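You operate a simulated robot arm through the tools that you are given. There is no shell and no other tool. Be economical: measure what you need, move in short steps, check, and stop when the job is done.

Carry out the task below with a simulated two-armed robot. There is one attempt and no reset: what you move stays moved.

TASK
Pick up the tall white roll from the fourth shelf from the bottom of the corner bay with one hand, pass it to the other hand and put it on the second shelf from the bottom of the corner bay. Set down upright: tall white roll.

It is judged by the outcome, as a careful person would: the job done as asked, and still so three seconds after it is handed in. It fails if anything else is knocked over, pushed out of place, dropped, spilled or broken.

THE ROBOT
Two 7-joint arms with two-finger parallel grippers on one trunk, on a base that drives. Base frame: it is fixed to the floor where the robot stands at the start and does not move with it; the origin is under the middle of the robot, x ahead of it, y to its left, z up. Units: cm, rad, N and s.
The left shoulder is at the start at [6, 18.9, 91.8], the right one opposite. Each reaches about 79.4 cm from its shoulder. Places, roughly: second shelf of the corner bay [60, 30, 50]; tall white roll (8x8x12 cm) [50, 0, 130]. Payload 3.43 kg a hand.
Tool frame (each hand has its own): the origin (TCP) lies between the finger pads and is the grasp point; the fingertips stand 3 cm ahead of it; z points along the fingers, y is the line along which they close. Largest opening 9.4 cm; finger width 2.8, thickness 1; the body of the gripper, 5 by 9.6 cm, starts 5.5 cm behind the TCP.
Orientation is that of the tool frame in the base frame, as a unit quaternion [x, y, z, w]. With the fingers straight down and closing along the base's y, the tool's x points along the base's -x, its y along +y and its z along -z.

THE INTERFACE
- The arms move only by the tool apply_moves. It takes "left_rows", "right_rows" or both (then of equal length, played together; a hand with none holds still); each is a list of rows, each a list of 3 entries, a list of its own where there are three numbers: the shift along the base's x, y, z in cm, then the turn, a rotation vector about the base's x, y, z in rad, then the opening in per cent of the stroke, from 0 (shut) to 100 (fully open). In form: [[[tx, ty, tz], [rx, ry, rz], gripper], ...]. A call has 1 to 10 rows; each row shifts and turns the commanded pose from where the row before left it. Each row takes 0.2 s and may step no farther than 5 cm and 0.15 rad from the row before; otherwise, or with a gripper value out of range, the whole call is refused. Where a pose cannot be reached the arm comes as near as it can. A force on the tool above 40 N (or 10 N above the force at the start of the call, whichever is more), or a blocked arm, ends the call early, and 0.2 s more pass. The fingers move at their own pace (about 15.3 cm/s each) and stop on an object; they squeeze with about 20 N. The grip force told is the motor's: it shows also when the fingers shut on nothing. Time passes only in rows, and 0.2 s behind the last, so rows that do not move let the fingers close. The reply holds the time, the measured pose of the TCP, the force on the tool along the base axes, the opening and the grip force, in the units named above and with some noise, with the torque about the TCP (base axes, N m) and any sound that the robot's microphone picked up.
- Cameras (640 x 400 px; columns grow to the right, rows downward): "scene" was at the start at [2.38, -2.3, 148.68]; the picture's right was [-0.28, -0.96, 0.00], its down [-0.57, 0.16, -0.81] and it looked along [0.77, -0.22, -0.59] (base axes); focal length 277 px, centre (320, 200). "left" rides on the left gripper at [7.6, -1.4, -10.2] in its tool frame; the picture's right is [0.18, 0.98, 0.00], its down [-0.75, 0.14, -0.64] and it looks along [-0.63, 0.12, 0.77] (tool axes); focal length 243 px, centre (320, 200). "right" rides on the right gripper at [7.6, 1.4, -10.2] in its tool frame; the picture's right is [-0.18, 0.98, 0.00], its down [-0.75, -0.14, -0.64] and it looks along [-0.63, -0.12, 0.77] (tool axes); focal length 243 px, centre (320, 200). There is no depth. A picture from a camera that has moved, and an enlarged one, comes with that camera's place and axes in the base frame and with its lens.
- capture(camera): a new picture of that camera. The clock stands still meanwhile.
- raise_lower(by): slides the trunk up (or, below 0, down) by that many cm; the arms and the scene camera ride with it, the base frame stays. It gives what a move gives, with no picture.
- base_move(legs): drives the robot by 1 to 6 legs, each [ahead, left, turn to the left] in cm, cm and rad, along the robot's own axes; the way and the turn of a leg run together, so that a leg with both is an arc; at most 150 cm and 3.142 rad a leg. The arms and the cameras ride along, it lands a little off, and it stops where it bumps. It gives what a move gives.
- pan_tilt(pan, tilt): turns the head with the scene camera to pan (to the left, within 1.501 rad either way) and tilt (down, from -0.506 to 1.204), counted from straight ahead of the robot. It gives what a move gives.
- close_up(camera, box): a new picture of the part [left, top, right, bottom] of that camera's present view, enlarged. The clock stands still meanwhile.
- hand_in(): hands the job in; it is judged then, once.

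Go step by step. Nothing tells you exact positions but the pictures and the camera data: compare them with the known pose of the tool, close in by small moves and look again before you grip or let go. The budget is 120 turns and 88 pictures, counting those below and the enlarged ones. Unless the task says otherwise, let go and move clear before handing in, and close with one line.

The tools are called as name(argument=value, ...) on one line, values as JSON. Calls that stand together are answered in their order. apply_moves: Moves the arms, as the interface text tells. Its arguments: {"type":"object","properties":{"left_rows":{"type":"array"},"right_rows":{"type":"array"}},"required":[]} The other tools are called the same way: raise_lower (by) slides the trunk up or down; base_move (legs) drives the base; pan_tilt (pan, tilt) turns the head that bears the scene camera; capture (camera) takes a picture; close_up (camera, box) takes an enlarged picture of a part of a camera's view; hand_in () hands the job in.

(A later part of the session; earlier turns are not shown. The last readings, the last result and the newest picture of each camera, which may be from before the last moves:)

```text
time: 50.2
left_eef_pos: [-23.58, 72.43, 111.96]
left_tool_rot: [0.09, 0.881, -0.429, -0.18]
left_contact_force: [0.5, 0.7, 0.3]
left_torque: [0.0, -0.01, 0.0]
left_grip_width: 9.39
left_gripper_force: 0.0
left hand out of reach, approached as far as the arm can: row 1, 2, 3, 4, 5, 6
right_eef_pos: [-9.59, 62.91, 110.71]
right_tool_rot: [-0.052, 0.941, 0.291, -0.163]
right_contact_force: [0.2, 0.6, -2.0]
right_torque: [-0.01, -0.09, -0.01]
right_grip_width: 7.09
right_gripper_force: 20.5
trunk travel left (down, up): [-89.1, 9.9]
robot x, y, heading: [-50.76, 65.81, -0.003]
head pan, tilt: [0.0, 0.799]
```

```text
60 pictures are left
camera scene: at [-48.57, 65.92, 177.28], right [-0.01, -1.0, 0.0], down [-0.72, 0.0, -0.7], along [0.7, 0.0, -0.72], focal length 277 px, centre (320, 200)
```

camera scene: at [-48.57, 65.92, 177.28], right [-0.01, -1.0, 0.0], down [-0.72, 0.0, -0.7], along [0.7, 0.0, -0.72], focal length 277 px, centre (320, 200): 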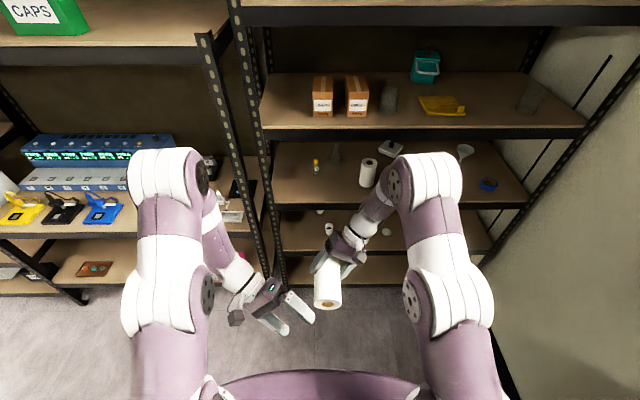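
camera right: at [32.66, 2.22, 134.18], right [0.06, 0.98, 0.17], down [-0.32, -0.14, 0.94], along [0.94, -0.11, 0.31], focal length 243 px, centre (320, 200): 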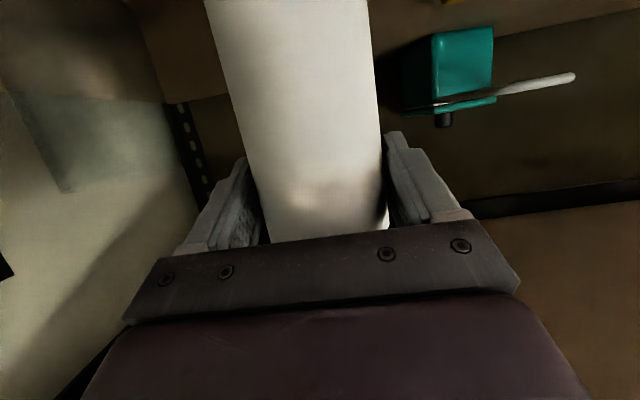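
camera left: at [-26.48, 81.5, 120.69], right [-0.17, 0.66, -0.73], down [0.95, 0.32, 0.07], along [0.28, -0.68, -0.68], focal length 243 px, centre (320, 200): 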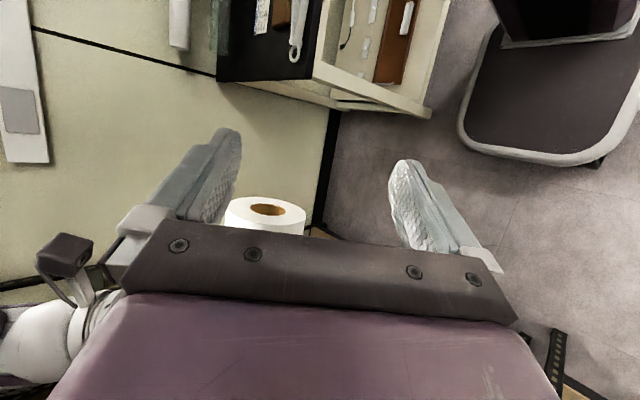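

The left hand reached [-23.6, 72.4, 112] and doesn't want to go farther out, so I bring the roll to it instead, moving the right hand 8.5 cm back and 4.5 cm down.

apply_moves(right_rows=[[[-1.7, 0, -0.9], [0, 0, 0], 0], [[-1.7, 0, -0.9], [0, 0, 0], 0], [[-1.7, 0, -0.9], [0, 0, 0], 0], [[-1.7, 0, -0.9], [0, 0, 0], 0], [[-1.7, 0, -0.9], [0, 0, 0], 0], [[0, 0, 0], [0, 0, 0], 0]])

capture(camera="left")

capture(camera="scene")

```text
time: 51.6
left_eef_pos: [-23.55, 72.54, 111.96]
left_tool_rot: [0.091, 0.881, -0.427, -0.18]
left_contact_force: [-0.2, 0.6, 1.1]
left_torque: [0.0, -0.02, 0.0]
left_grip_width: 9.39
left_gripper_force: 0.0
right_eef_pos: [-18.18, 62.9, 106.19]
right_tool_rot: [-0.053, 0.941, 0.292, -0.163]
right_contact_force: [0.1, -0.4, -1.6]
right_torque: [0.0, -0.05, 0.01]
right_grip_width: 7.08
right_gripper_force: 20.3
trunk travel left (down, up): [-89.1, 9.9]
robot x, y, heading: [-50.87, 65.88, -0.003]
head pan, tilt: [0.0, 0.799]
```

```text
59 pictures are left
camera left: at [-26.44, 81.46, 120.69], right [-0.17, 0.66, -0.73], down [0.95, 0.31, 0.07], along [0.28, -0.68, -0.68], focal length 243 px, centre (320, 200)
```

left: 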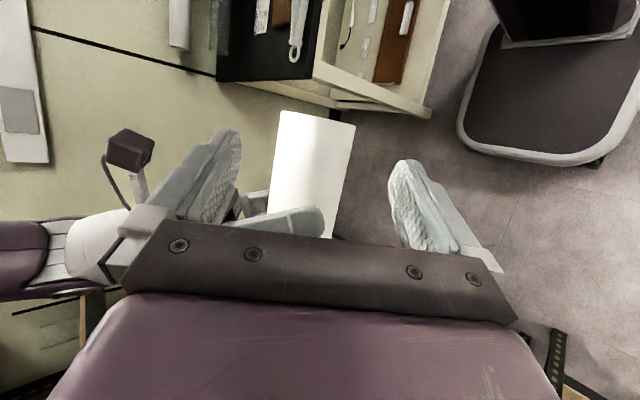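

```text
58 pictures are left
camera scene: at [-48.51, 65.82, 177.28], right [-0.01, -1.0, 0.0], down [-0.72, 0.0, -0.7], along [0.7, 0.0, -0.72], focal length 277 px, centre (320, 200)
```

scene: 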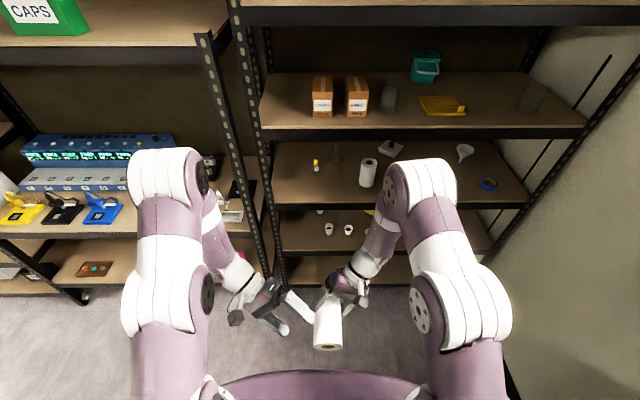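

The roll lines up between the left fingers, with the right hand's finger just above the gap. I close in along the approach line most of the way and look.

apply_moves(left_rows=[[[-0.5, -1.2, -1], [0, 0, 0], 100], [[0, -1.2, -1], [0, 0, 0], 100], [[0, -1.2, -1], [0, 0, 0], 100], [[0, -1.2, -1], [0, 0, 0], 100], [[0, 0, 0], [0, 0, 0], 100]])

capture(camera="left")

close_up(camera="scene", box=[220, 240, 420, 365])

```text
time: 52.8
left_eef_pos: [-24.19, 67.63, 107.89]
left_tool_rot: [0.089, 0.881, -0.429, -0.181]
left_contact_force: [-0.5, -0.1, -0.6]
left_torque: [-0.03, -0.01, 0.01]
left_grip_width: 9.42
left_gripper_force: 0.1
right_eef_pos: [-18.15, 62.95, 106.29]
right_tool_rot: [-0.054, 0.941, 0.292, -0.163]
right_contact_force: [0.1, -0.1, -2.1]
right_torque: [-0.03, -0.05, 0.0]
right_grip_width: 7.09
right_gripper_force: 20.0
trunk travel left (down, up): [-89.1, 9.9]
robot x, y, heading: [-50.72, 65.91, -0.004]
head pan, tilt: [0.0, 0.799]
```

```text
57 pictures are left
camera left: at [-27.07, 76.58, 116.74], right [-0.17, 0.66, -0.73], down [0.95, 0.31, 0.07], along [0.28, -0.68, -0.68], focal length 243 px, centre (320, 200)
```

left: 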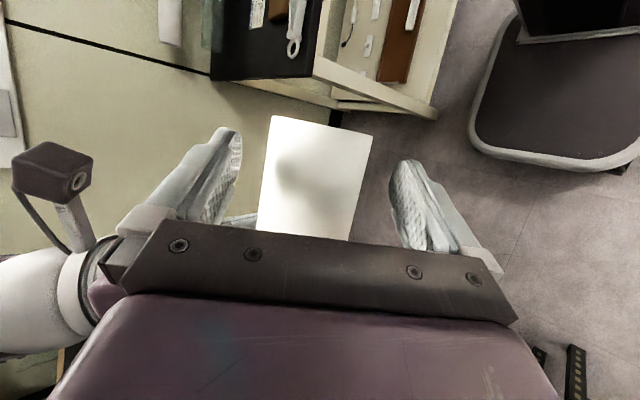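

```text
3.20 times, centred on (320, 302) of scene
camera zoom: at [-48.54, 65.86, 177.28], right [-0.01, -1.0, 0.0], down [-0.72, 0.0, -0.7], along [0.7, 0.0, -0.72], focal length 888 px, centre (320, -128)
```

zoom: 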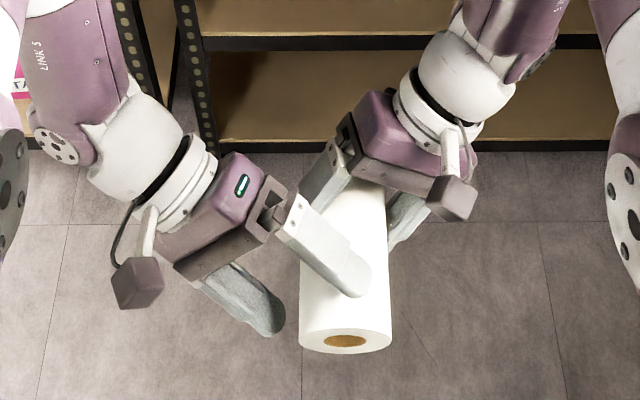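

The alignment looks good. I make the last 3.3 cm, shifting slightly toward the roll's bottom end for clearance from the right finger.

apply_moves(left_rows=[[[-0.5, -0.5, -0.4], [0, 0, 0], 100], [[0, -0.8, -0.65], [0, 0, 0], 100], [[0, -0.7, -0.55], [0, 0, 0], 100], [[0, -0.6, -0.5], [0, 0, 0], 100], [[0, 0, 0], [0, 0, 0], 100]])

capture(camera="left")

close_up(camera="scene", box=[240, 250, 400, 350])

```text
time: 54.0
left_eef_pos: [-24.68, 64.91, 105.93]
left_tool_rot: [0.089, 0.881, -0.428, -0.182]
left_contact_force: [0.1, -0.8, -0.9]
left_torque: [0.0, 0.0, 0.01]
left_grip_width: 9.44
left_gripper_force: 0.1
right_eef_pos: [-18.04, 62.98, 106.21]
right_tool_rot: [-0.053, 0.941, 0.292, -0.163]
right_contact_force: [0.0, -0.4, -1.9]
right_torque: [-0.03, -0.02, 0.02]
right_grip_width: 7.05
right_gripper_force: 20.1
trunk travel left (down, up): [-89.1, 9.9]
robot x, y, heading: [-50.68, 65.67, -0.007]
head pan, tilt: [0.0, 0.799]
```

```text
55 pictures are left
camera left: at [-27.65, 73.95, 114.62], right [-0.17, 0.66, -0.73], down [0.95, 0.31, 0.07], along [0.28, -0.68, -0.68], focal length 243 px, centre (320, 200)
```

left: 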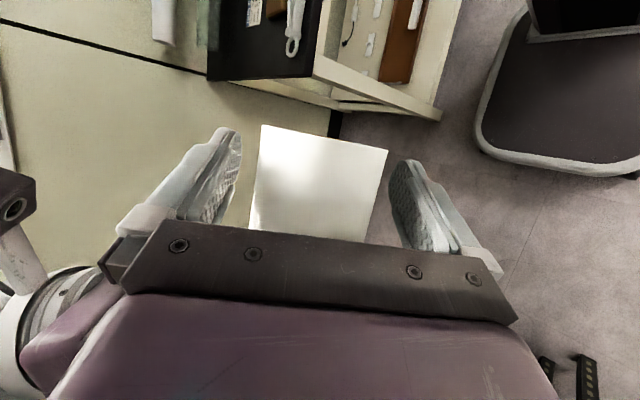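

```text
4.00 times, centred on (320, 300) of scene
camera zoom: at [-48.54, 65.85, 177.28], right [-0.01, -1.0, 0.0], down [-0.72, 0.0, -0.7], along [0.7, 0.0, -0.72], focal length 1110 px, centre (320, -200)
```

zoom: 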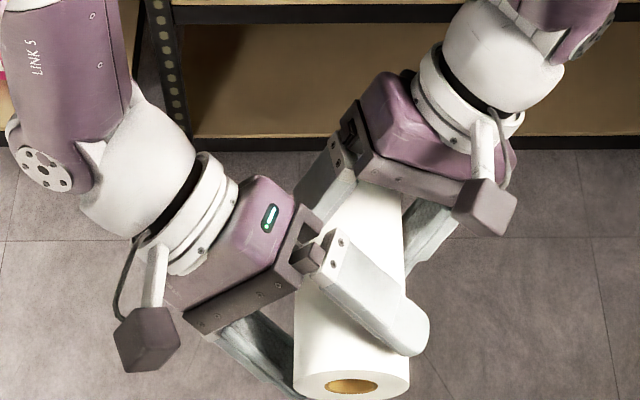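

The roll is centred between the left pads with no contact. I close the left hand while the right keeps its grip.

apply_moves(left_rows=[[[0, 0, 0], [0, 0, 0], 80], [[0, 0, 0], [0, 0, 0], 60], [[0, 0, 0], [0, 0, 0], 0], [[0, 0, 0], [0, 0, 0], 0], [[0, 0, 0], [0, 0, 0], 0]])

capture(camera="left")

close_up(camera="scene", box=[240, 250, 400, 350])

```text
time: 55.2
left_eef_pos: [-24.69, 64.91, 105.89]
left_tool_rot: [0.091, 0.881, -0.428, -0.181]
left_contact_force: [-1.0, -1.2, 0.9]
left_torque: [-0.06, -0.21, -0.2]
left_grip_width: 7.04
left_gripper_force: 20.3
right_eef_pos: [-18.15, 62.99, 106.31]
right_tool_rot: [-0.053, 0.941, 0.292, -0.162]
right_contact_force: [1.4, 1.9, -2.0]
right_torque: [0.04, 0.15, 0.05]
right_grip_width: 7.06
right_gripper_force: 20.6
trunk travel left (down, up): [-89.1, 9.9]
robot x, y, heading: [-50.41, 65.82, -0.007]
head pan, tilt: [0.0, 0.799]
```

```text
53 pictures are left
camera left: at [-27.65, 73.95, 114.63], right [-0.17, 0.66, -0.73], down [0.95, 0.31, 0.07], along [0.28, -0.68, -0.68], focal length 243 px, centre (320, 200)
```

left: 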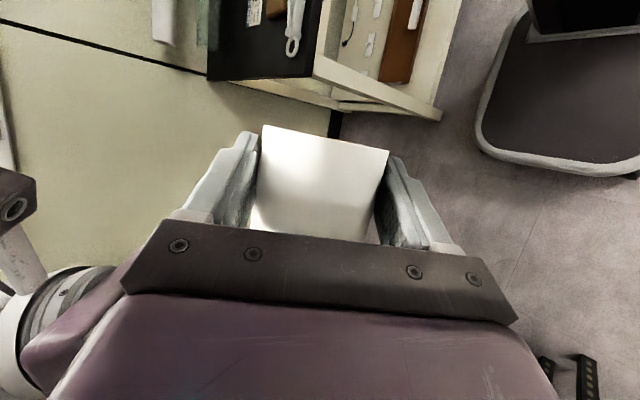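

```text
4.00 times, centred on (320, 300) of scene
camera zoom: at [-48.54, 65.83, 177.28], right [-0.01, -1.0, 0.0], down [-0.72, 0.0, -0.7], along [0.7, 0.0, -0.72], focal length 1110 px, centre (320, -200)
```

zoom: 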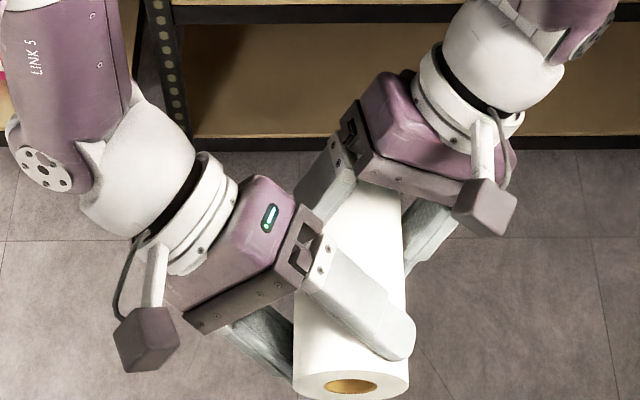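

Both hands hold the roll. I open the right hand only slightly, as its finger is near the left palm, and withdraw it along its own axis.

apply_moves(right_rows=[[[0, 0, 0], [0, 0, 0], 83], [[0, 0, 0], [0, 0, 0], 83], [[0.35, -0.55, 0.77], [0, 0, 0], 83], [[0.7, -1.1, 1.55], [0, 0, 0], 83], [[0.7, -1.1, 1.55], [0, 0, 0], 83], [[1, -1.6, 2.3], [0, 0, 0], 83], [[1, -1.6, 2.3], [0, 0, 0], 83], [[1, -1.6, 2.3], [0, 0, 0], 83], [[1, -1.6, 2.3], [0, 0, 0], 83], [[0, -2, 2], [0, 0, 0], 83]])

capture(camera="scene")

capture(camera="left")

```text
time: 57.4
left_eef_pos: [-24.79, 64.82, 105.91]
left_tool_rot: [0.09, 0.881, -0.428, -0.18]
left_contact_force: [-1.0, 0.4, 0.6]
left_torque: [0.01, 0.03, 0.02]
left_grip_width: 7.0
left_gripper_force: 20.4
right_eef_pos: [-17.02, 53.5, 115.91]
right_tool_rot: [-0.054, 0.941, 0.292, -0.162]
right_contact_force: [-1.1, -1.6, 0.6]
right_torque: [-0.02, 0.01, -0.04]
right_grip_width: 7.8
right_gripper_force: 0.0
right hand out of reach, approached as far as the arm can: row 8, 9, 10
trunk travel left (down, up): [-89.1, 9.9]
robot x, y, heading: [-50.7, 66.03, -0.006]
head pan, tilt: [0.0, 0.799]
```

```text
51 pictures are left
camera scene: at [-48.62, 65.71, 177.28], right [-0.01, -1.0, 0.0], down [-0.72, 0.0, -0.7], along [0.7, 0.0, -0.72], focal length 277 px, centre (320, 200)
```

scene: 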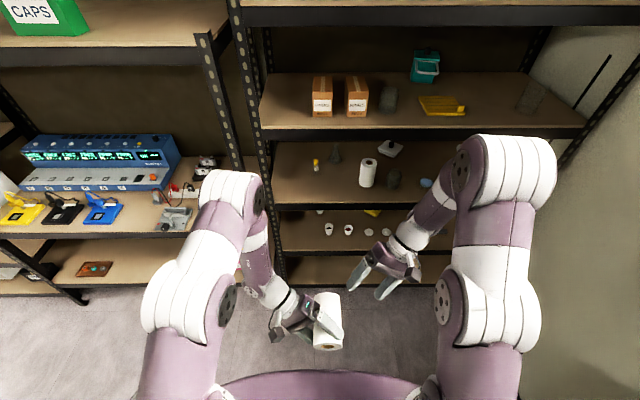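

```text
50 pictures are left
camera left: at [-27.7, 73.87, 114.64], right [-0.17, 0.67, -0.73], down [0.95, 0.31, 0.07], along [0.28, -0.68, -0.68], focal length 243 px, centre (320, 200)
```

left: 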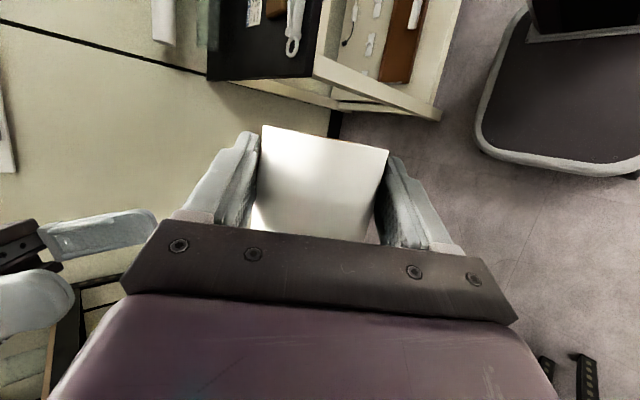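

The left hand alone holds the roll. I park the right hand outward with fingers down, and turn the left hand back so the roll stands upright ahead of its shoulder.

apply_moves(left_rows=[[[0, 1, 0], [0.15, 0, 0], 0], [[0, 1.5, 0], [0.15, 0, 0], 0], [[0, 1.5, 0], [0.15, 0, 0], 0], [[0, 1.5, 0], [0.15, 0, 0], 0], [[0, 1.5, 0], [0.15, 0, 0], 0], [[0, 1.5, 0], [0.155, 0, 0], 0], [[1, 1.5, 0], [0, -0.15, 0], 0], [[1, 1.5, 0], [0, -0.15, 0], 0], [[2, 1.5, 0], [0, -0.15, 0], 0], [[2, 1.5, 0], [0, -0.15, 0], 0]], right_rows=[[[0, -1.5, 0], [-0.12, 0, 0], 83], [[0, -1.5, 0], [-0.12, 0, 0], 83], [[0, -1.5, 0], [-0.12, 0, 0], 83], [[0, -1.5, 0], [-0.12, 0, 0], 83], [[0, -1.5, 0], [-0.09, 0, 0], 83], [[0, -1.5, 0], [0, -0.12, 0], 83], [[-1, -1, 0], [0, -0.12, 0], 83], [[-1, -1, 0], [0, -0.1, 0], 83], [[-1, -1, 0], [0, 0, 0], 83], [[-1, -1, 0], [0, 0, 0], 83]])

apply_moves(left_rows=[[[2, 0, 0], [0, -0.15, 0], 0], [[2, 0, 0], [0, -0.15, 0], 0], [[2, 0, 0], [0, -0.15, 0], 0], [[2, 0, 0], [0, -0.15, 0], 0], [[2, 0, 0], [0, -0.15, 0], 0], [[0, 0, 0], [0, -0.15, 0], 0], [[0, 0, 0], [0, 0, 0], 0]])

capture(camera="scene")

```text
refused: row 6 steps farther than a row can; nothing moved
```

```text
time: 59.0
left_eef_pos: [-14.87, 64.88, 105.95]
left_tool_rot: [0.267, 0.872, -0.346, 0.221]
left_contact_force: [0.1, -0.5, -0.6]
left_torque: [0.01, 0.05, 0.01]
left_grip_width: 7.01
left_gripper_force: 20.0
right_eef_pos: [-16.82, 53.56, 115.9]
right_tool_rot: [-0.052, 0.941, 0.292, -0.163]
right_contact_force: [-1.0, -0.1, 0.1]
right_torque: [-0.02, 0.0, 0.0]
right_grip_width: 7.82
right_gripper_force: 0.1
trunk travel left (down, up): [-89.1, 9.9]
robot x, y, heading: [-50.95, 65.72, -0.007]
head pan, tilt: [0.0, 0.799]
```

```text
49 pictures are left
camera scene: at [-48.49, 65.81, 177.28], right [-0.01, -1.0, 0.0], down [-0.72, 0.0, -0.7], along [0.7, 0.0, -0.72], focal length 277 px, centre (320, 200)
```

scene: 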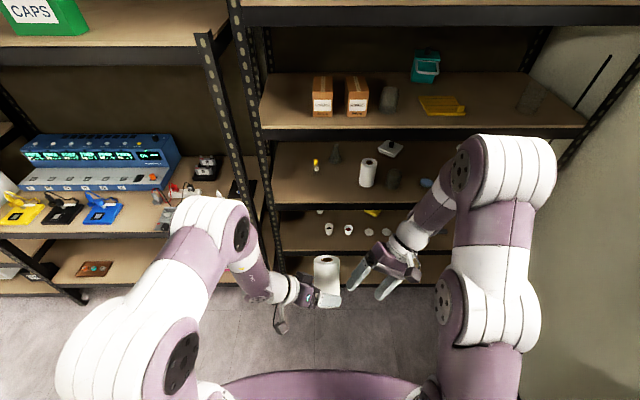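

The first call was refused while the second went through, but nothing touched. I redo it with the axis corrected: undo the sideways lean about the now-pitched axis, then finish the pitch.

apply_moves(left_rows=[[[0, 1.5, 0], [0.0933, 0, 0.1174], 0], [[0, 1.5, 0], [0.0933, 0, 0.1174], 0], [[0, 1.5, 0], [0.0933, 0, 0.1174], 0], [[0, 1.5, 0], [0.0933, 0, 0.1174], 0], [[0, 1.5, 0], [0.0933, 0, 0.1174], 0], [[0, 1.5, 0], [0.0933, 0, 0.1174], 0], [[1, 2, 0], [0, -0.14, 0], 0], [[1, 2, 0], [0, -0.14, 0], 0], [[1, 2, 0], [0, -0.14, 0], 0], [[1, 2, 0], [0, -0.14, 0], 0]], right_rows=[[[0, -1.5, 0], [-0.12, 0, 0], 83], [[0, -1.5, 0], [-0.12, 0, 0], 83], [[0, -1.5, 0], [-0.12, 0, 0], 83], [[0, -1.5, 0], [-0.12, 0, 0], 83], [[0, -1.5, 0], [-0.09, 0, 0], 83], [[0, -1.5, 0], [0, -0.12, 0], 83], [[-1, -1, 0], [0, -0.12, 0], 83], [[-1, -1, 0], [0, -0.1, 0], 83], [[-1, -1, 0], [0, 0, 0], 83], [[-1, -1, 0], [0, 0, 0], 83]])

capture(camera="scene")

```text
time: 61.2
left_eef_pos: [-4.49, 87.28, 107.34]
left_tool_rot: [0.048, 0.867, -0.048, 0.493]
left_contact_force: [-0.6, -0.2, -0.9]
left_torque: [0.01, 0.01, 0.01]
left_grip_width: 6.94
left_gripper_force: 20.3
left hand out of reach, approached as far as the arm can: row 5, 6, 7, 8, 10
right_eef_pos: [-21.06, 40.93, 115.85]
right_tool_rot: [-0.008, 1.0, 0.014, -0.001]
right_contact_force: [0.0, -0.5, 0.6]
right_torque: [0.0, -0.01, 0.05]
right_grip_width: 7.82
right_gripper_force: 0.1
trunk travel left (down, up): [-89.1, 9.9]
robot x, y, heading: [-50.77, 65.98, -0.003]
head pan, tilt: [0.0, 0.799]
```

```text
48 pictures are left
camera scene: at [-48.58, 65.94, 177.28], right [-0.01, -1.0, 0.0], down [-0.72, 0.0, -0.7], along [0.7, 0.0, -0.72], focal length 277 px, centre (320, 200)
```

scene: 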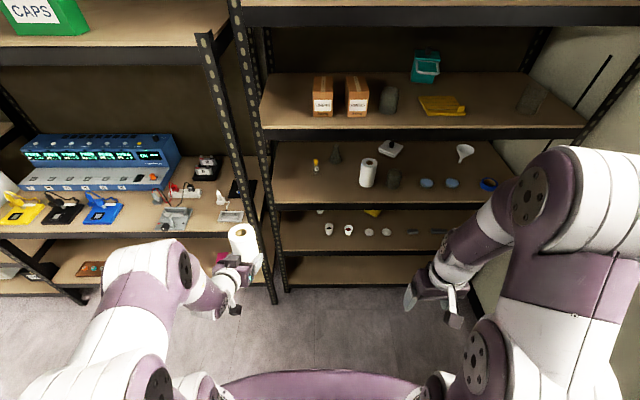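

The roll is nearly upright in the left hand (leaning about 7°). I correct the pitch, then lower the trunk to see the second shelf.

apply_moves(left_rows=[[[0, 0, 0], [0, -0.062, 0], 0], [[0, 0, 0], [0, -0.062, 0], 0], [[0, 0, 0], [0, 0, 0], 0]])

raise_lower(by=-46)

pan_tilt(pan=-0.3, tilt=0.6)

capture(camera="scene")

```text
time: 62.0
left_eef_pos: [-2.23, 89.02, 109.45]
left_tool_rot: [0.051, 0.834, -0.043, 0.547]
left_contact_force: [-0.4, -0.3, -0.9]
left_torque: [0.01, 0.03, -0.03]
left_grip_width: 6.97
left_gripper_force: 19.9
left hand out of reach, approached as far as the arm can: row 1, 2
right_eef_pos: [-20.94, 40.81, 115.9]
right_tool_rot: [-0.007, 1.0, 0.014, -0.002]
right_contact_force: [0.0, 0.5, -0.3]
right_torque: [0.0, 0.02, 0.03]
right_grip_width: 7.79
right_gripper_force: 0.1
trunk travel left (down, up): [-89.1, 9.9]
robot x, y, heading: [-50.22, 65.99, -0.007]
head pan, tilt: [0.0, 0.799]
```

```text
refused: -46 is not a number from -40 to 40
```

```text
time: 62.8
left_eef_pos: [-2.15, 89.11, 109.45]
left_tool_rot: [0.05, 0.834, -0.043, 0.548]
left_contact_force: [-0.3, -0.6, -1.3]
left_torque: [0.0, 0.01, -0.04]
left_grip_width: 6.98
left_gripper_force: 20.1
right_eef_pos: [-20.89, 40.76, 115.77]
right_tool_rot: [-0.006, 1.0, 0.014, -0.001]
right_contact_force: [0.2, 0.6, 0.0]
right_torque: [0.01, 0.02, -0.01]
right_grip_width: 7.8
right_gripper_force: 0.1
trunk travel left (down, up): [-89.1, 9.9]
robot x, y, heading: [-50.45, 65.82, -0.008]
head pan, tilt: [-0.3, 0.6]
```

```text
47 pictures are left
camera scene: at [-48.17, 63.23, 178.97], right [-0.3, -0.95, 0.0], down [-0.54, 0.17, -0.82], along [0.79, -0.25, -0.57], focal length 277 px, centre (320, 200)
```

scene: 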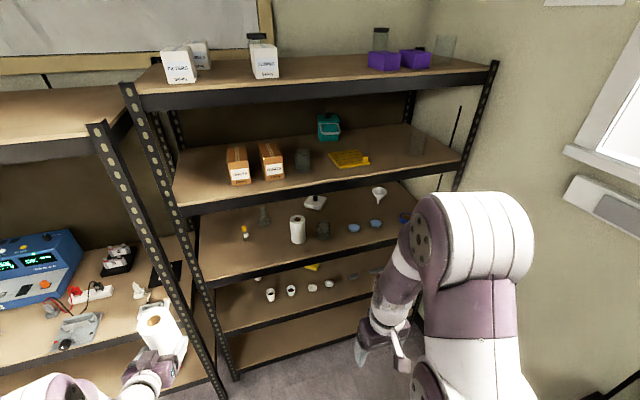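

I lower the trunk in two steps and look at the second shelf.

raise_lower(by=-30)

raise_lower(by=-16)

pan_tilt(pan=-0.3, tilt=0.5)

capture(camera="scene")

```text
time: 65.8
left_eef_pos: [-2.17, 89.16, 79.48]
left_tool_rot: [0.051, 0.834, -0.043, 0.548]
left_contact_force: [0.1, 0.2, -2.3]
left_torque: [0.01, 0.01, 0.0]
left_grip_width: 6.99
left_gripper_force: 19.7
right_eef_pos: [-21.09, 40.82, 85.79]
right_tool_rot: [-0.008, 1.0, 0.014, -0.002]
right_contact_force: [0.4, 0.0, -0.8]
right_torque: [0.01, 0.0, 0.0]
right_grip_width: 7.82
right_gripper_force: 0.0
trunk travel left (down, up): [-59.1, 39.9]
robot x, y, heading: [-51.02, 65.51, -0.008]
head pan, tilt: [-0.3, 0.6]
```

```text
time: 67.6
left_eef_pos: [-2.27, 89.07, 63.56]
left_tool_rot: [0.051, 0.834, -0.043, 0.548]
left_contact_force: [0.1, 0.0, -1.5]
left_torque: [0.01, 0.01, -0.02]
left_grip_width: 6.98
left_gripper_force: 20.0
right_eef_pos: [-21.02, 40.77, 69.85]
right_tool_rot: [-0.007, 1.0, 0.014, -0.002]
right_contact_force: [0.1, 0.3, 0.0]
right_torque: [-0.03, -0.03, -0.05]
right_grip_width: 7.8
right_gripper_force: 0.1
trunk travel left (down, up): [-43.1, 55.9]
robot x, y, heading: [-50.82, 65.64, -0.007]
head pan, tilt: [-0.3, 0.6]
```

```text
time: 68.3
left_eef_pos: [-2.27, 89.09, 63.42]
left_tool_rot: [0.051, 0.834, -0.043, 0.547]
left_contact_force: [0.5, 0.0, -1.6]
left_torque: [-0.04, 0.02, -0.02]
left_grip_width: 6.95
left_gripper_force: 20.0
right_eef_pos: [-21.06, 40.84, 69.75]
right_tool_rot: [-0.007, 1.0, 0.014, -0.002]
right_contact_force: [-1.0, 0.5, 0.1]
right_torque: [0.04, -0.01, -0.02]
right_grip_width: 7.83
right_gripper_force: 0.0
trunk travel left (down, up): [-43.1, 55.9]
robot x, y, heading: [-50.66, 65.99, -0.003]
head pan, tilt: [-0.3, 0.499]
```

```text
46 pictures are left
camera scene: at [-47.94, 63.14, 133.87], right [-0.3, -0.95, 0.0], down [-0.46, 0.14, -0.88], along [0.84, -0.26, -0.48], focal length 277 px, centre (320, 200)
```

scene: 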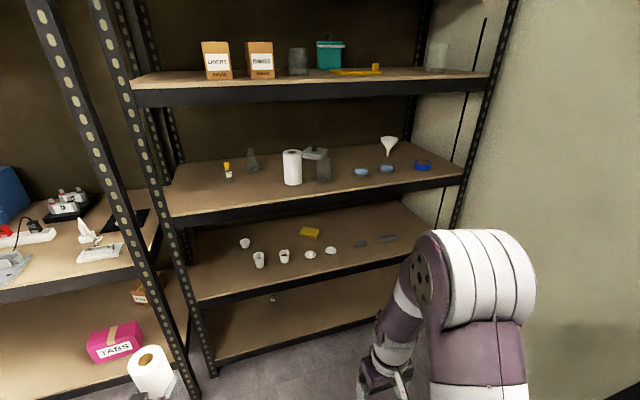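

The second shelf is free at its left end, between the cup at y of about 60 and the post at about 84. I will set the roll at about [45, 73]. First I pull the right hand back, then drive forward and a little to the right.

apply_moves(right_rows=[[[-2, 0, 0], [0, 0, 0], 83], [[-2, 0, 0], [0, 0, 0], 83], [[-2, 0, 0], [0, 0, 0], 83], [[0, 0, 0], [0, 0, 0], 83], [[0, 0, 0], [0, 0, 0], 83]], left_rows=[[[0, -2, 0], [0, 0, 0], 0], [[0, -2, 0], [0, 0, 0], 0], [[0, -2, 0], [0, 0, 0], 0], [[0, -1, 0], [0, 0, 0], 0], [[0, 0, 0], [0, 0, 0], 0]])

base_move(legs=[[20, 0, 0], [0, -9, 0]])

pan_tilt(pan=0.25, tilt=0.75)

capture(camera="scene")

capture(camera="left")

```text
time: 69.5
left_eef_pos: [-0.57, 85.12, 65.11]
left_tool_rot: [0.05, 0.835, -0.048, 0.546]
left_contact_force: [-0.2, 0.2, -0.8]
left_torque: [0.0, -0.01, -0.02]
left_grip_width: 6.96
left_gripper_force: 20.1
left hand out of reach, approached as far as the arm can: row 1, 2, 3, 4
right_eef_pos: [-26.99, 40.87, 69.95]
right_tool_rot: [-0.008, 1.0, 0.014, -0.001]
right_contact_force: [0.1, -0.2, -0.7]
right_torque: [-0.01, 0.0, 0.05]
right_grip_width: 7.81
right_gripper_force: 0.0
trunk travel left (down, up): [-43.1, 55.9]
robot x, y, heading: [-50.71, 65.65, -0.001]
head pan, tilt: [-0.3, 0.499]
```

```text
time: 71.8
left_eef_pos: [18.82, 76.08, 65.2]
left_tool_rot: [0.051, 0.835, -0.048, 0.546]
left_contact_force: [-0.3, -1.0, -1.0]
left_torque: [0.03, 0.04, 0.02]
left_grip_width: 6.97
left_gripper_force: 19.8
right_eef_pos: [-7.51, 31.59, 69.82]
right_tool_rot: [-0.008, 1.0, 0.015, -0.002]
right_contact_force: [0.2, -0.4, -0.2]
right_torque: [0.0, -0.01, -0.02]
right_grip_width: 7.81
right_gripper_force: 0.1
trunk travel left (down, up): [-43.1, 55.9]
robot x, y, heading: [-31.11, 56.77, -0.01]
head pan, tilt: [-0.3, 0.499]
```

```text
time: 72.7
left_eef_pos: [18.93, 76.08, 65.09]
left_tool_rot: [0.049, 0.835, -0.047, 0.546]
left_contact_force: [-0.1, 0.8, -1.2]
left_torque: [0.0, 0.01, -0.01]
left_grip_width: 6.96
left_gripper_force: 19.7
right_eef_pos: [-7.57, 31.73, 69.87]
right_tool_rot: [-0.008, 1.0, 0.013, -0.002]
right_contact_force: [0.3, 0.4, 0.1]
right_torque: [-0.01, -0.04, -0.01]
right_grip_width: 7.82
right_gripper_force: 0.1
trunk travel left (down, up): [-43.1, 55.9]
robot x, y, heading: [-31.03, 56.36, -0.005]
head pan, tilt: [0.25, 0.75]
```

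```text
45 pictures are left
camera scene: at [-29.01, 58.71, 131.68], right [0.24, -0.97, 0.0], down [-0.66, -0.16, -0.73], along [0.71, 0.18, -0.68], focal length 277 px, centre (320, 200)
```

scene: 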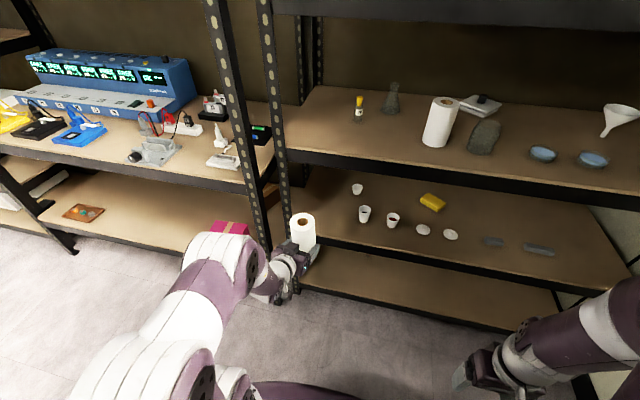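

```text
44 pictures are left
camera left: at [6.44, 76.35, 62.26], right [0.06, 0.98, -0.19], down [-0.26, 0.2, 0.94], along [0.96, -0.01, 0.27], focal length 243 px, centre (320, 200)
```

left: 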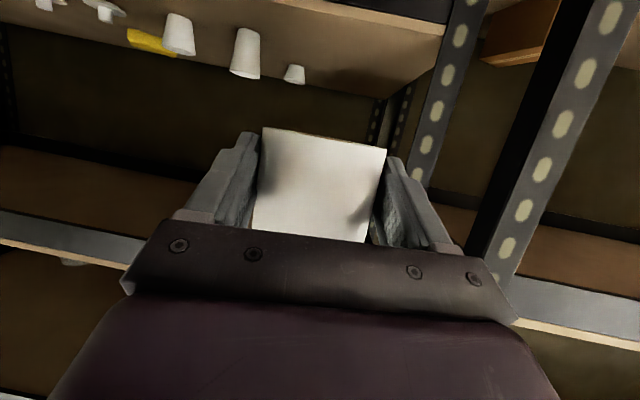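

The roll is upright by computation and ahead of the free spot. I check its uprightness in a close-up while driving nearer.

close_up(camera="scene", box=[240, 180, 400, 300])

base_move(legs=[[12, 0, 0]])

apply_moves(left_rows=[[[0, -1.5, -1], [0, 0, 0], 0], [[0, -1.5, -1], [0, 0, 0], 0], [[0, 0, -1], [0, 0, 0], 0], [[0, 0, 0], [0, 0, 0], 0]])

capture(camera="scene")

```text
3.33 times, centred on (320, 240) of scene
camera zoom: at [-29.01, 58.71, 131.68], right [0.24, -0.97, 0.0], down [-0.66, -0.16, -0.73], along [0.71, 0.18, -0.68], focal length 925 px, centre (320, 67)
```

zoom: 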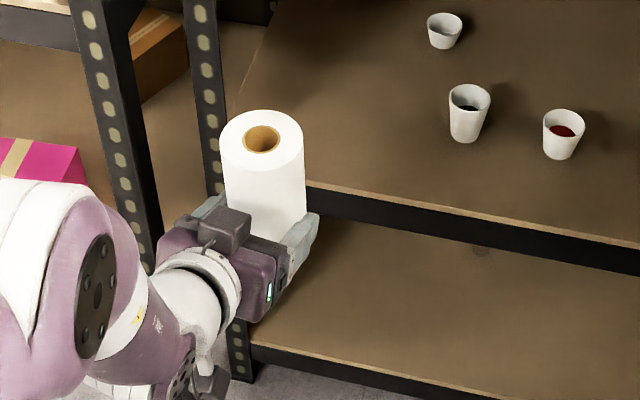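

```text
time: 74.0
left_eef_pos: [30.61, 76.21, 65.11]
left_tool_rot: [0.048, 0.836, -0.047, 0.545]
left_contact_force: [-0.9, -0.2, -2.1]
left_torque: [-0.02, 0.03, 0.0]
left_grip_width: 6.95
left_gripper_force: 19.6
right_eef_pos: [4.46, 31.87, 69.81]
right_tool_rot: [-0.009, 1.0, 0.014, -0.003]
right_contact_force: [0.3, 0.4, 0.2]
right_torque: [-0.01, 0.03, -0.05]
right_grip_width: 7.78
right_gripper_force: 0.0
trunk travel left (down, up): [-43.1, 55.9]
robot x, y, heading: [-19.49, 56.45, -0.002]
head pan, tilt: [0.25, 0.75]
```

```text
time: 75.0
left_eef_pos: [31.92, 74.7, 63.64]
left_tool_rot: [0.045, 0.836, -0.053, 0.544]
left_contact_force: [0.2, -0.1, -0.5]
left_torque: [-0.01, 0.04, -0.04]
left_grip_width: 6.99
left_gripper_force: 20.5
left hand out of reach, approached as far as the arm can: row 1, 2, 3
right_eef_pos: [4.46, 31.77, 69.8]
right_tool_rot: [-0.009, 1.0, 0.014, -0.002]
right_contact_force: [0.2, 0.5, 1.0]
right_torque: [0.01, 0.0, -0.01]
right_grip_width: 7.81
right_gripper_force: 0.1
trunk travel left (down, up): [-43.1, 55.9]
robot x, y, heading: [-19.55, 56.76, -0.001]
head pan, tilt: [0.25, 0.75]
```

```text
42 pictures are left
camera scene: at [-17.23, 58.67, 131.68], right [0.25, -0.97, 0.0], down [-0.66, -0.17, -0.73], along [0.71, 0.18, -0.68], focal length 277 px, centre (320, 200)
```

scene: 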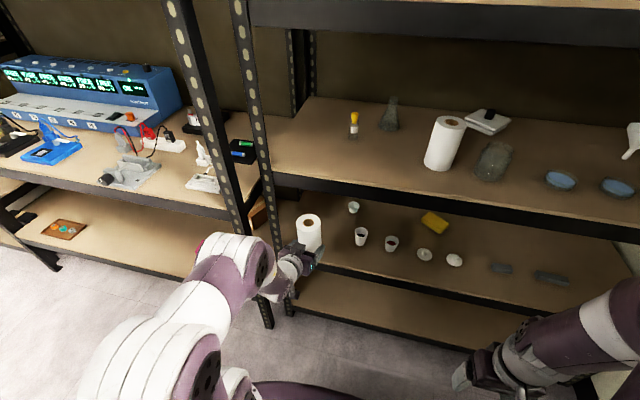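

The roll looks upright. The arm is close to a limit when going down, so I raise it relative to the trunk and do the lowering with the trunk and the rest with the base.

apply_moves(left_rows=[[[0, 0, 2], [0, 0, 0], 0], [[0, 0, 2], [0, 0, 0], 0], [[0, 0, 2], [0, 0, 0], 0], [[0, 0, 0], [0, 0, 0], 0]])

raise_lower(by=-9)

base_move(legs=[[0, -1.7, 0]])

capture(camera="left")

close_up(camera="scene", box=[220, 180, 400, 320])

```text
time: 76.0
left_eef_pos: [31.98, 74.77, 69.53]
left_tool_rot: [0.048, 0.835, -0.047, 0.546]
left_contact_force: [0.0, 0.0, -1.3]
left_torque: [0.01, 0.02, 0.0]
left_grip_width: 6.96
left_gripper_force: 19.9
right_eef_pos: [4.31, 31.72, 69.8]
right_tool_rot: [-0.009, 1.0, 0.014, -0.002]
right_contact_force: [-0.6, -0.1, 0.1]
right_torque: [0.0, -0.01, 0.01]
right_grip_width: 7.82
right_gripper_force: 0.0
trunk travel left (down, up): [-43.1, 55.9]
robot x, y, heading: [-19.32, 56.2, -0.001]
head pan, tilt: [0.25, 0.75]
```

```text
time: 77.2
left_eef_pos: [31.88, 74.73, 60.48]
left_tool_rot: [0.048, 0.835, -0.047, 0.546]
left_contact_force: [-0.6, -0.3, -1.5]
left_torque: [0.01, 0.03, 0.0]
left_grip_width: 6.96
left_gripper_force: 20.4
right_eef_pos: [4.34, 31.73, 60.87]
right_tool_rot: [-0.01, 1.0, 0.014, -0.001]
right_contact_force: [-0.4, -0.3, -0.3]
right_torque: [-0.04, 0.0, 0.01]
right_grip_width: 7.81
right_gripper_force: 0.1
trunk travel left (down, up): [-34.1, 64.9]
robot x, y, heading: [-19.17, 56.62, -0.002]
head pan, tilt: [0.25, 0.75]
```

```text
time: 78.0
left_eef_pos: [31.9, 73.07, 60.47]
left_tool_rot: [0.049, 0.835, -0.047, 0.546]
left_contact_force: [0.5, 0.2, -1.4]
left_torque: [0.01, 0.0, -0.01]
left_grip_width: 6.94
left_gripper_force: 20.4
right_eef_pos: [4.45, 30.02, 60.8]
right_tool_rot: [-0.008, 1.0, 0.014, -0.001]
right_contact_force: [-0.2, 0.6, 0.1]
right_torque: [0.02, -0.03, 0.03]
right_grip_width: 7.8
right_gripper_force: 0.0
trunk travel left (down, up): [-34.1, 64.9]
robot x, y, heading: [-19.78, 54.87, -0.001]
head pan, tilt: [0.25, 0.75]
```

```text
41 pictures are left
camera left: at [19.45, 73.27, 57.65], right [0.06, 0.98, -0.19], down [-0.26, 0.2, 0.94], along [0.96, 0.0, 0.27], focal length 243 px, centre (320, 200)
```

left: 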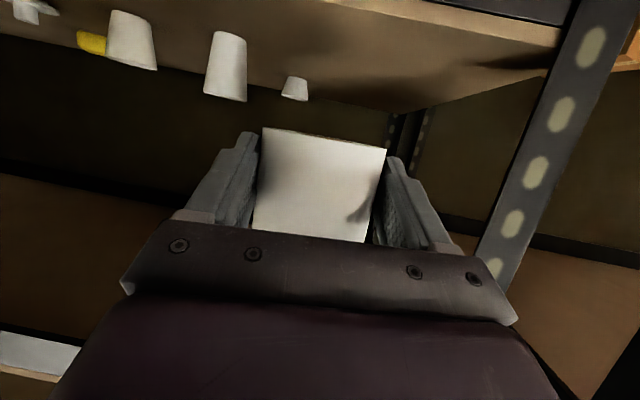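

```text
2.86 times, centred on (310, 250) of scene
camera zoom: at [-17.24, 56.88, 122.68], right [0.24, -0.97, 0.0], down [-0.66, -0.17, -0.73], along [0.71, 0.18, -0.68], focal length 793 px, centre (349, 57)
```

zoom: 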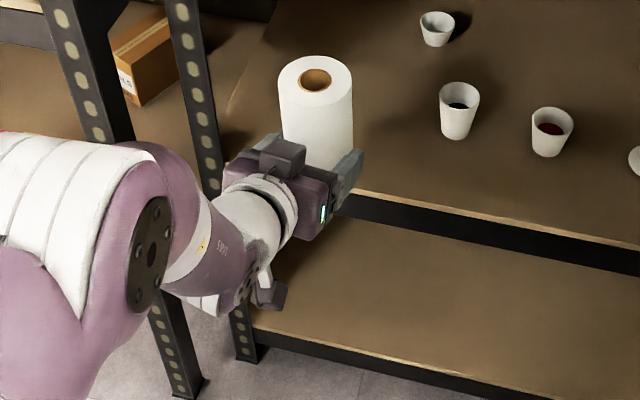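

The shelf top is at z of about 50 with its edge at x of about 37. I drive forward 10 cm, which puts the roll at about [43.5, 73], still about 7 cm above the shelf.

base_move(legs=[[5, 0, 0]])

base_move(legs=[[5.2, 0, 0]])

capture(camera="scene")

capture(camera="left")

```text
time: 78.9
left_eef_pos: [37.03, 73.14, 60.44]
left_tool_rot: [0.048, 0.835, -0.047, 0.546]
left_contact_force: [0.0, 0.6, -0.8]
left_torque: [0.02, 0.03, 0.01]
left_grip_width: 6.94
left_gripper_force: 19.7
right_eef_pos: [9.51, 30.07, 60.86]
right_tool_rot: [-0.01, 1.0, 0.013, -0.002]
right_contact_force: [-0.7, 0.3, 0.5]
right_torque: [0.0, 0.07, -0.01]
right_grip_width: 7.81
right_gripper_force: 0.0
trunk travel left (down, up): [-34.1, 64.9]
robot x, y, heading: [-14.16, 55.03, -0.001]
head pan, tilt: [0.25, 0.75]
```

```text
time: 79.8
left_eef_pos: [42.24, 73.04, 60.52]
left_tool_rot: [0.048, 0.836, -0.046, 0.545]
left_contact_force: [0.2, -0.5, -2.4]
left_torque: [-0.02, 0.02, -0.02]
left_grip_width: 6.94
left_gripper_force: 19.5
right_eef_pos: [14.61, 30.01, 60.8]
right_tool_rot: [-0.009, 1.0, 0.014, -0.002]
right_contact_force: [0.5, -1.1, 0.3]
right_torque: [-0.02, 0.02, 0.01]
right_grip_width: 7.81
right_gripper_force: 0.2
trunk travel left (down, up): [-34.1, 64.9]
robot x, y, heading: [-9.59, 54.81, 0.003]
head pan, tilt: [0.25, 0.75]
```

```text
39 pictures are left
camera scene: at [-6.95, 56.95, 122.68], right [0.25, -0.97, 0.0], down [-0.66, -0.17, -0.73], along [0.71, 0.18, -0.68], focal length 277 px, centre (320, 200)
```

scene: 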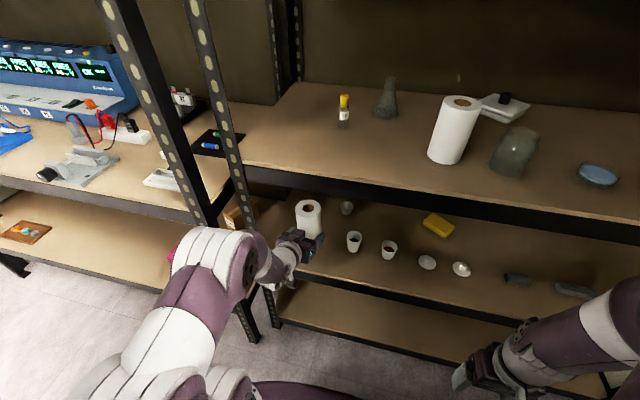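

```text
38 pictures are left
camera left: at [29.66, 73.34, 57.6], right [0.06, 0.98, -0.19], down [-0.26, 0.2, 0.94], along [0.96, 0.0, 0.27], focal length 243 px, centre (320, 200)
```

left: 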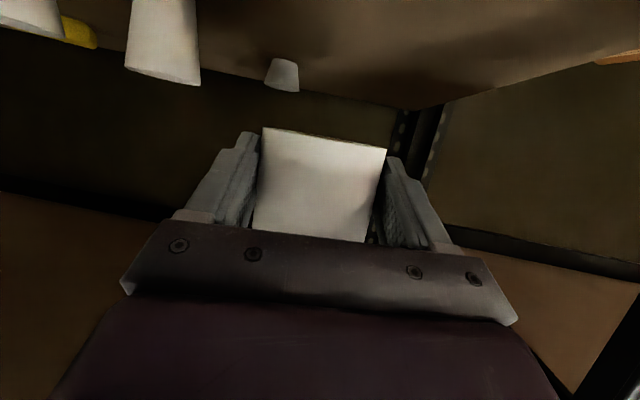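

The way is clear. I lower with the trunk, leaving about 1.5 cm.

raise_lower(by=-5.5)

capture(camera="left")

close_up(camera="scene", box=[230, 170, 390, 290])

```text
time: 80.8
left_eef_pos: [42.05, 73.16, 55.04]
left_tool_rot: [0.048, 0.835, -0.047, 0.546]
left_contact_force: [0.6, -0.9, -1.5]
left_torque: [0.02, 0.05, 0.01]
left_grip_width: 6.93
left_gripper_force: 20.2
right_eef_pos: [14.67, 29.97, 55.34]
right_tool_rot: [-0.009, 1.0, 0.014, -0.002]
right_contact_force: [0.2, 0.2, 0.7]
right_torque: [0.03, 0.01, 0.01]
right_grip_width: 7.81
right_gripper_force: 0.1
trunk travel left (down, up): [-28.6, 70.4]
robot x, y, heading: [-9.28, 54.81, -0.002]
head pan, tilt: [0.25, 0.75]
```

```text
37 pictures are left
camera left: at [29.62, 73.34, 52.14], right [0.06, 0.98, -0.19], down [-0.26, 0.2, 0.94], along [0.96, 0.0, 0.27], focal length 243 px, centre (320, 200)
```

left: 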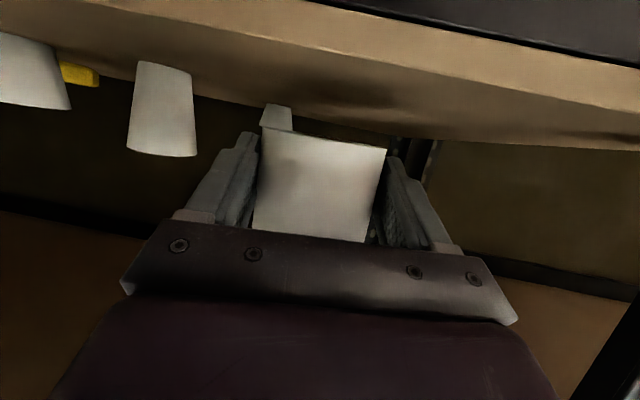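

```text
3.33 times, centred on (310, 230) of scene
camera zoom: at [-7.05, 56.95, 117.18], right [0.25, -0.97, 0.0], down [-0.66, -0.17, -0.73], along [0.71, 0.18, -0.68], focal length 925 px, centre (353, 100)
```

zoom: 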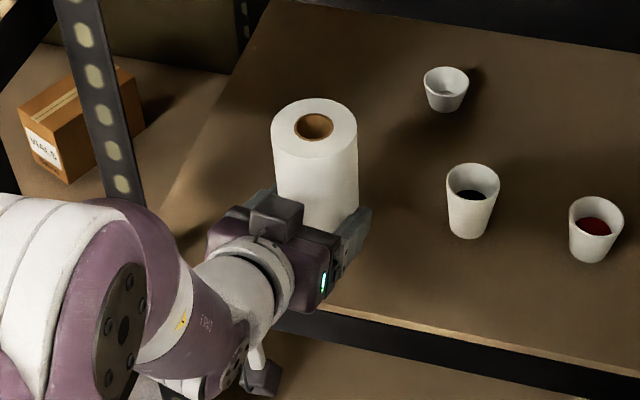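

About 1.5–2 cm remain. I go down in small arm steps and watch the force for contact.

apply_moves(left_rows=[[[0, 0, -0.4], [0, 0, 0], 0], [[0, 0, -0.4], [0, 0, 0], 0], [[0, 0, -0.3], [0, 0, 0], 0], [[0, 0, 0], [0, 0, 0], 0]])

apply_moves(left_rows=[[[0, 0, -0.2], [0, 0, 0], 0], [[0, 0, -0.2], [0, 0, 0], 0], [[0, 0, -0.2], [0, 0, 0], 0], [[0, 0, 0], [0, 0, 0], 0]])

```text
time: 81.8
left_eef_pos: [42.08, 73.08, 53.95]
left_tool_rot: [0.048, 0.835, -0.047, 0.545]
left_contact_force: [0.0, 0.2, -1.5]
left_torque: [-0.03, 0.04, 0.01]
left_grip_width: 6.96
left_gripper_force: 20.0
right_eef_pos: [14.63, 30.1, 55.43]
right_tool_rot: [-0.009, 1.0, 0.014, -0.002]
right_contact_force: [0.3, -0.1, -0.3]
right_torque: [-0.04, 0.01, -0.03]
right_grip_width: 7.8
right_gripper_force: 0.1
trunk travel left (down, up): [-28.6, 70.4]
robot x, y, heading: [-9.35, 54.82, -0.001]
head pan, tilt: [0.25, 0.75]
```

```text
time: 82.8
left_eef_pos: [42.19, 73.05, 53.35]
left_tool_rot: [0.048, 0.835, -0.047, 0.545]
left_contact_force: [0.0, 0.5, -1.5]
left_torque: [-0.01, 0.04, -0.01]
left_grip_width: 6.95
left_gripper_force: 19.6
right_eef_pos: [14.6, 29.94, 55.27]
right_tool_rot: [-0.01, 1.0, 0.014, -0.001]
right_contact_force: [0.1, 0.3, 0.0]
right_torque: [-0.01, 0.02, 0.01]
right_grip_width: 7.79
right_gripper_force: 0.0
trunk travel left (down, up): [-28.6, 70.4]
robot x, y, heading: [-9.04, 54.86, -0.003]
head pan, tilt: [0.25, 0.75]
```

No contact yet at TCP z 53.35. I continue in finer steps.

apply_moves(left_rows=[[[0, 0, -0.15], [0, 0, 0], 0], [[0, 0, -0.15], [0, 0, 0], 0], [[0, 0, 0], [0, 0, 0], 0]])

capture(camera="left")

```text
time: 83.6
left_eef_pos: [42.02, 73.15, 52.95]
left_tool_rot: [0.049, 0.835, -0.047, 0.547]
left_contact_force: [-0.1, -0.5, -0.7]
left_torque: [-0.01, -0.02, 0.02]
left_grip_width: 6.94
left_gripper_force: 19.9
right_eef_pos: [14.6, 30.03, 55.35]
right_tool_rot: [-0.01, 1.0, 0.014, -0.002]
right_contact_force: [0.8, -0.4, 0.2]
right_torque: [0.02, -0.02, -0.03]
right_grip_width: 7.82
right_gripper_force: 0.0
trunk travel left (down, up): [-28.6, 70.4]
robot x, y, heading: [-9.15, 55.08, -0.001]
head pan, tilt: [0.25, 0.75]
```

```text
35 pictures are left
camera left: at [29.6, 73.34, 50.09], right [0.06, 0.98, -0.19], down [-0.26, 0.2, 0.94], along [0.96, 0.0, 0.27], focal length 243 px, centre (320, 200)
```

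left: 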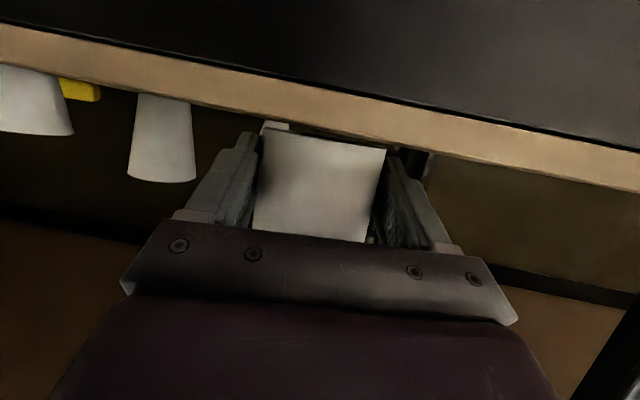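

The picture shows the shelf top at z = 50.0 and the roll's bottom at about 50.4. I lower the last few millimetres.

apply_moves(left_rows=[[[0, 0, -0.15], [0, 0, 0], 0], [[0, 0, -0.1], [0, 0, 0], 0], [[0, 0, 0], [0, 0, 0], 0]])

close_up(camera="left", box=[160, 80, 480, 260])

```text
time: 84.4
left_eef_pos: [42.1, 73.17, 52.77]
left_tool_rot: [0.049, 0.836, -0.048, 0.545]
left_contact_force: [-0.4, 0.5, -1.1]
left_torque: [0.06, 0.05, -0.01]
left_grip_width: 6.94
left_gripper_force: 19.7
right_eef_pos: [14.55, 29.95, 55.28]
right_tool_rot: [-0.009, 1.0, 0.014, -0.002]
right_contact_force: [0.5, 0.4, 0.4]
right_torque: [-0.01, 0.0, 0.01]
right_grip_width: 7.79
right_gripper_force: 0.0
trunk travel left (down, up): [-28.6, 70.4]
robot x, y, heading: [-9.18, 54.74, -0.002]
head pan, tilt: [0.25, 0.75]
```

```text
2.00 times, centred on (320, 170) of left
camera zoom: at [29.63, 73.36, 49.83], right [0.06, 0.98, -0.19], down [-0.26, 0.2, 0.94], along [0.96, 0.0, 0.27], focal length 485 px, centre (320, 260)
```

zoom: 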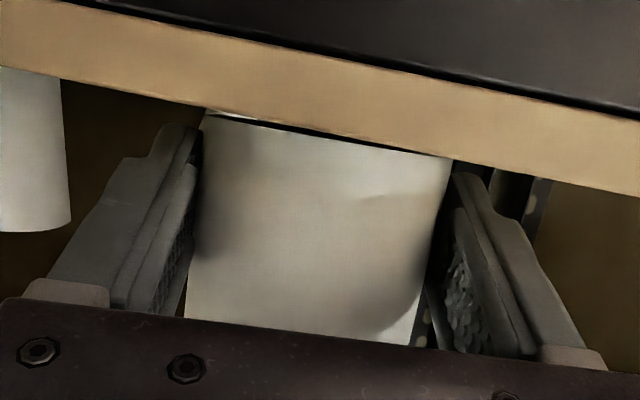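

A small gap remains (the camera is now level with the shelf edge). I continue down.

apply_moves(left_rows=[[[0, 0, -0.1], [0, 0, 0], 0], [[0, 0, -0.1], [0, 0, 0], 0], [[0, 0, 0], [0, 0, 0], 0]])

```text
time: 85.2
left_eef_pos: [42.1, 73.1, 52.6]
left_tool_rot: [0.049, 0.835, -0.047, 0.547]
left_contact_force: [-0.3, 0.1, 3.6]
left_torque: [0.16, -0.02, 0.01]
left_grip_width: 6.95
left_gripper_force: 20.2
right_eef_pos: [14.61, 30.04, 55.36]
right_tool_rot: [-0.01, 1.0, 0.015, -0.002]
right_contact_force: [-0.1, -0.3, 0.3]
right_torque: [0.0, 0.04, -0.02]
right_grip_width: 7.82
right_gripper_force: 0.1
trunk travel left (down, up): [-28.6, 70.4]
robot x, y, heading: [-9.03, 55.15, 0.0]
head pan, tilt: [0.25, 0.75]
```

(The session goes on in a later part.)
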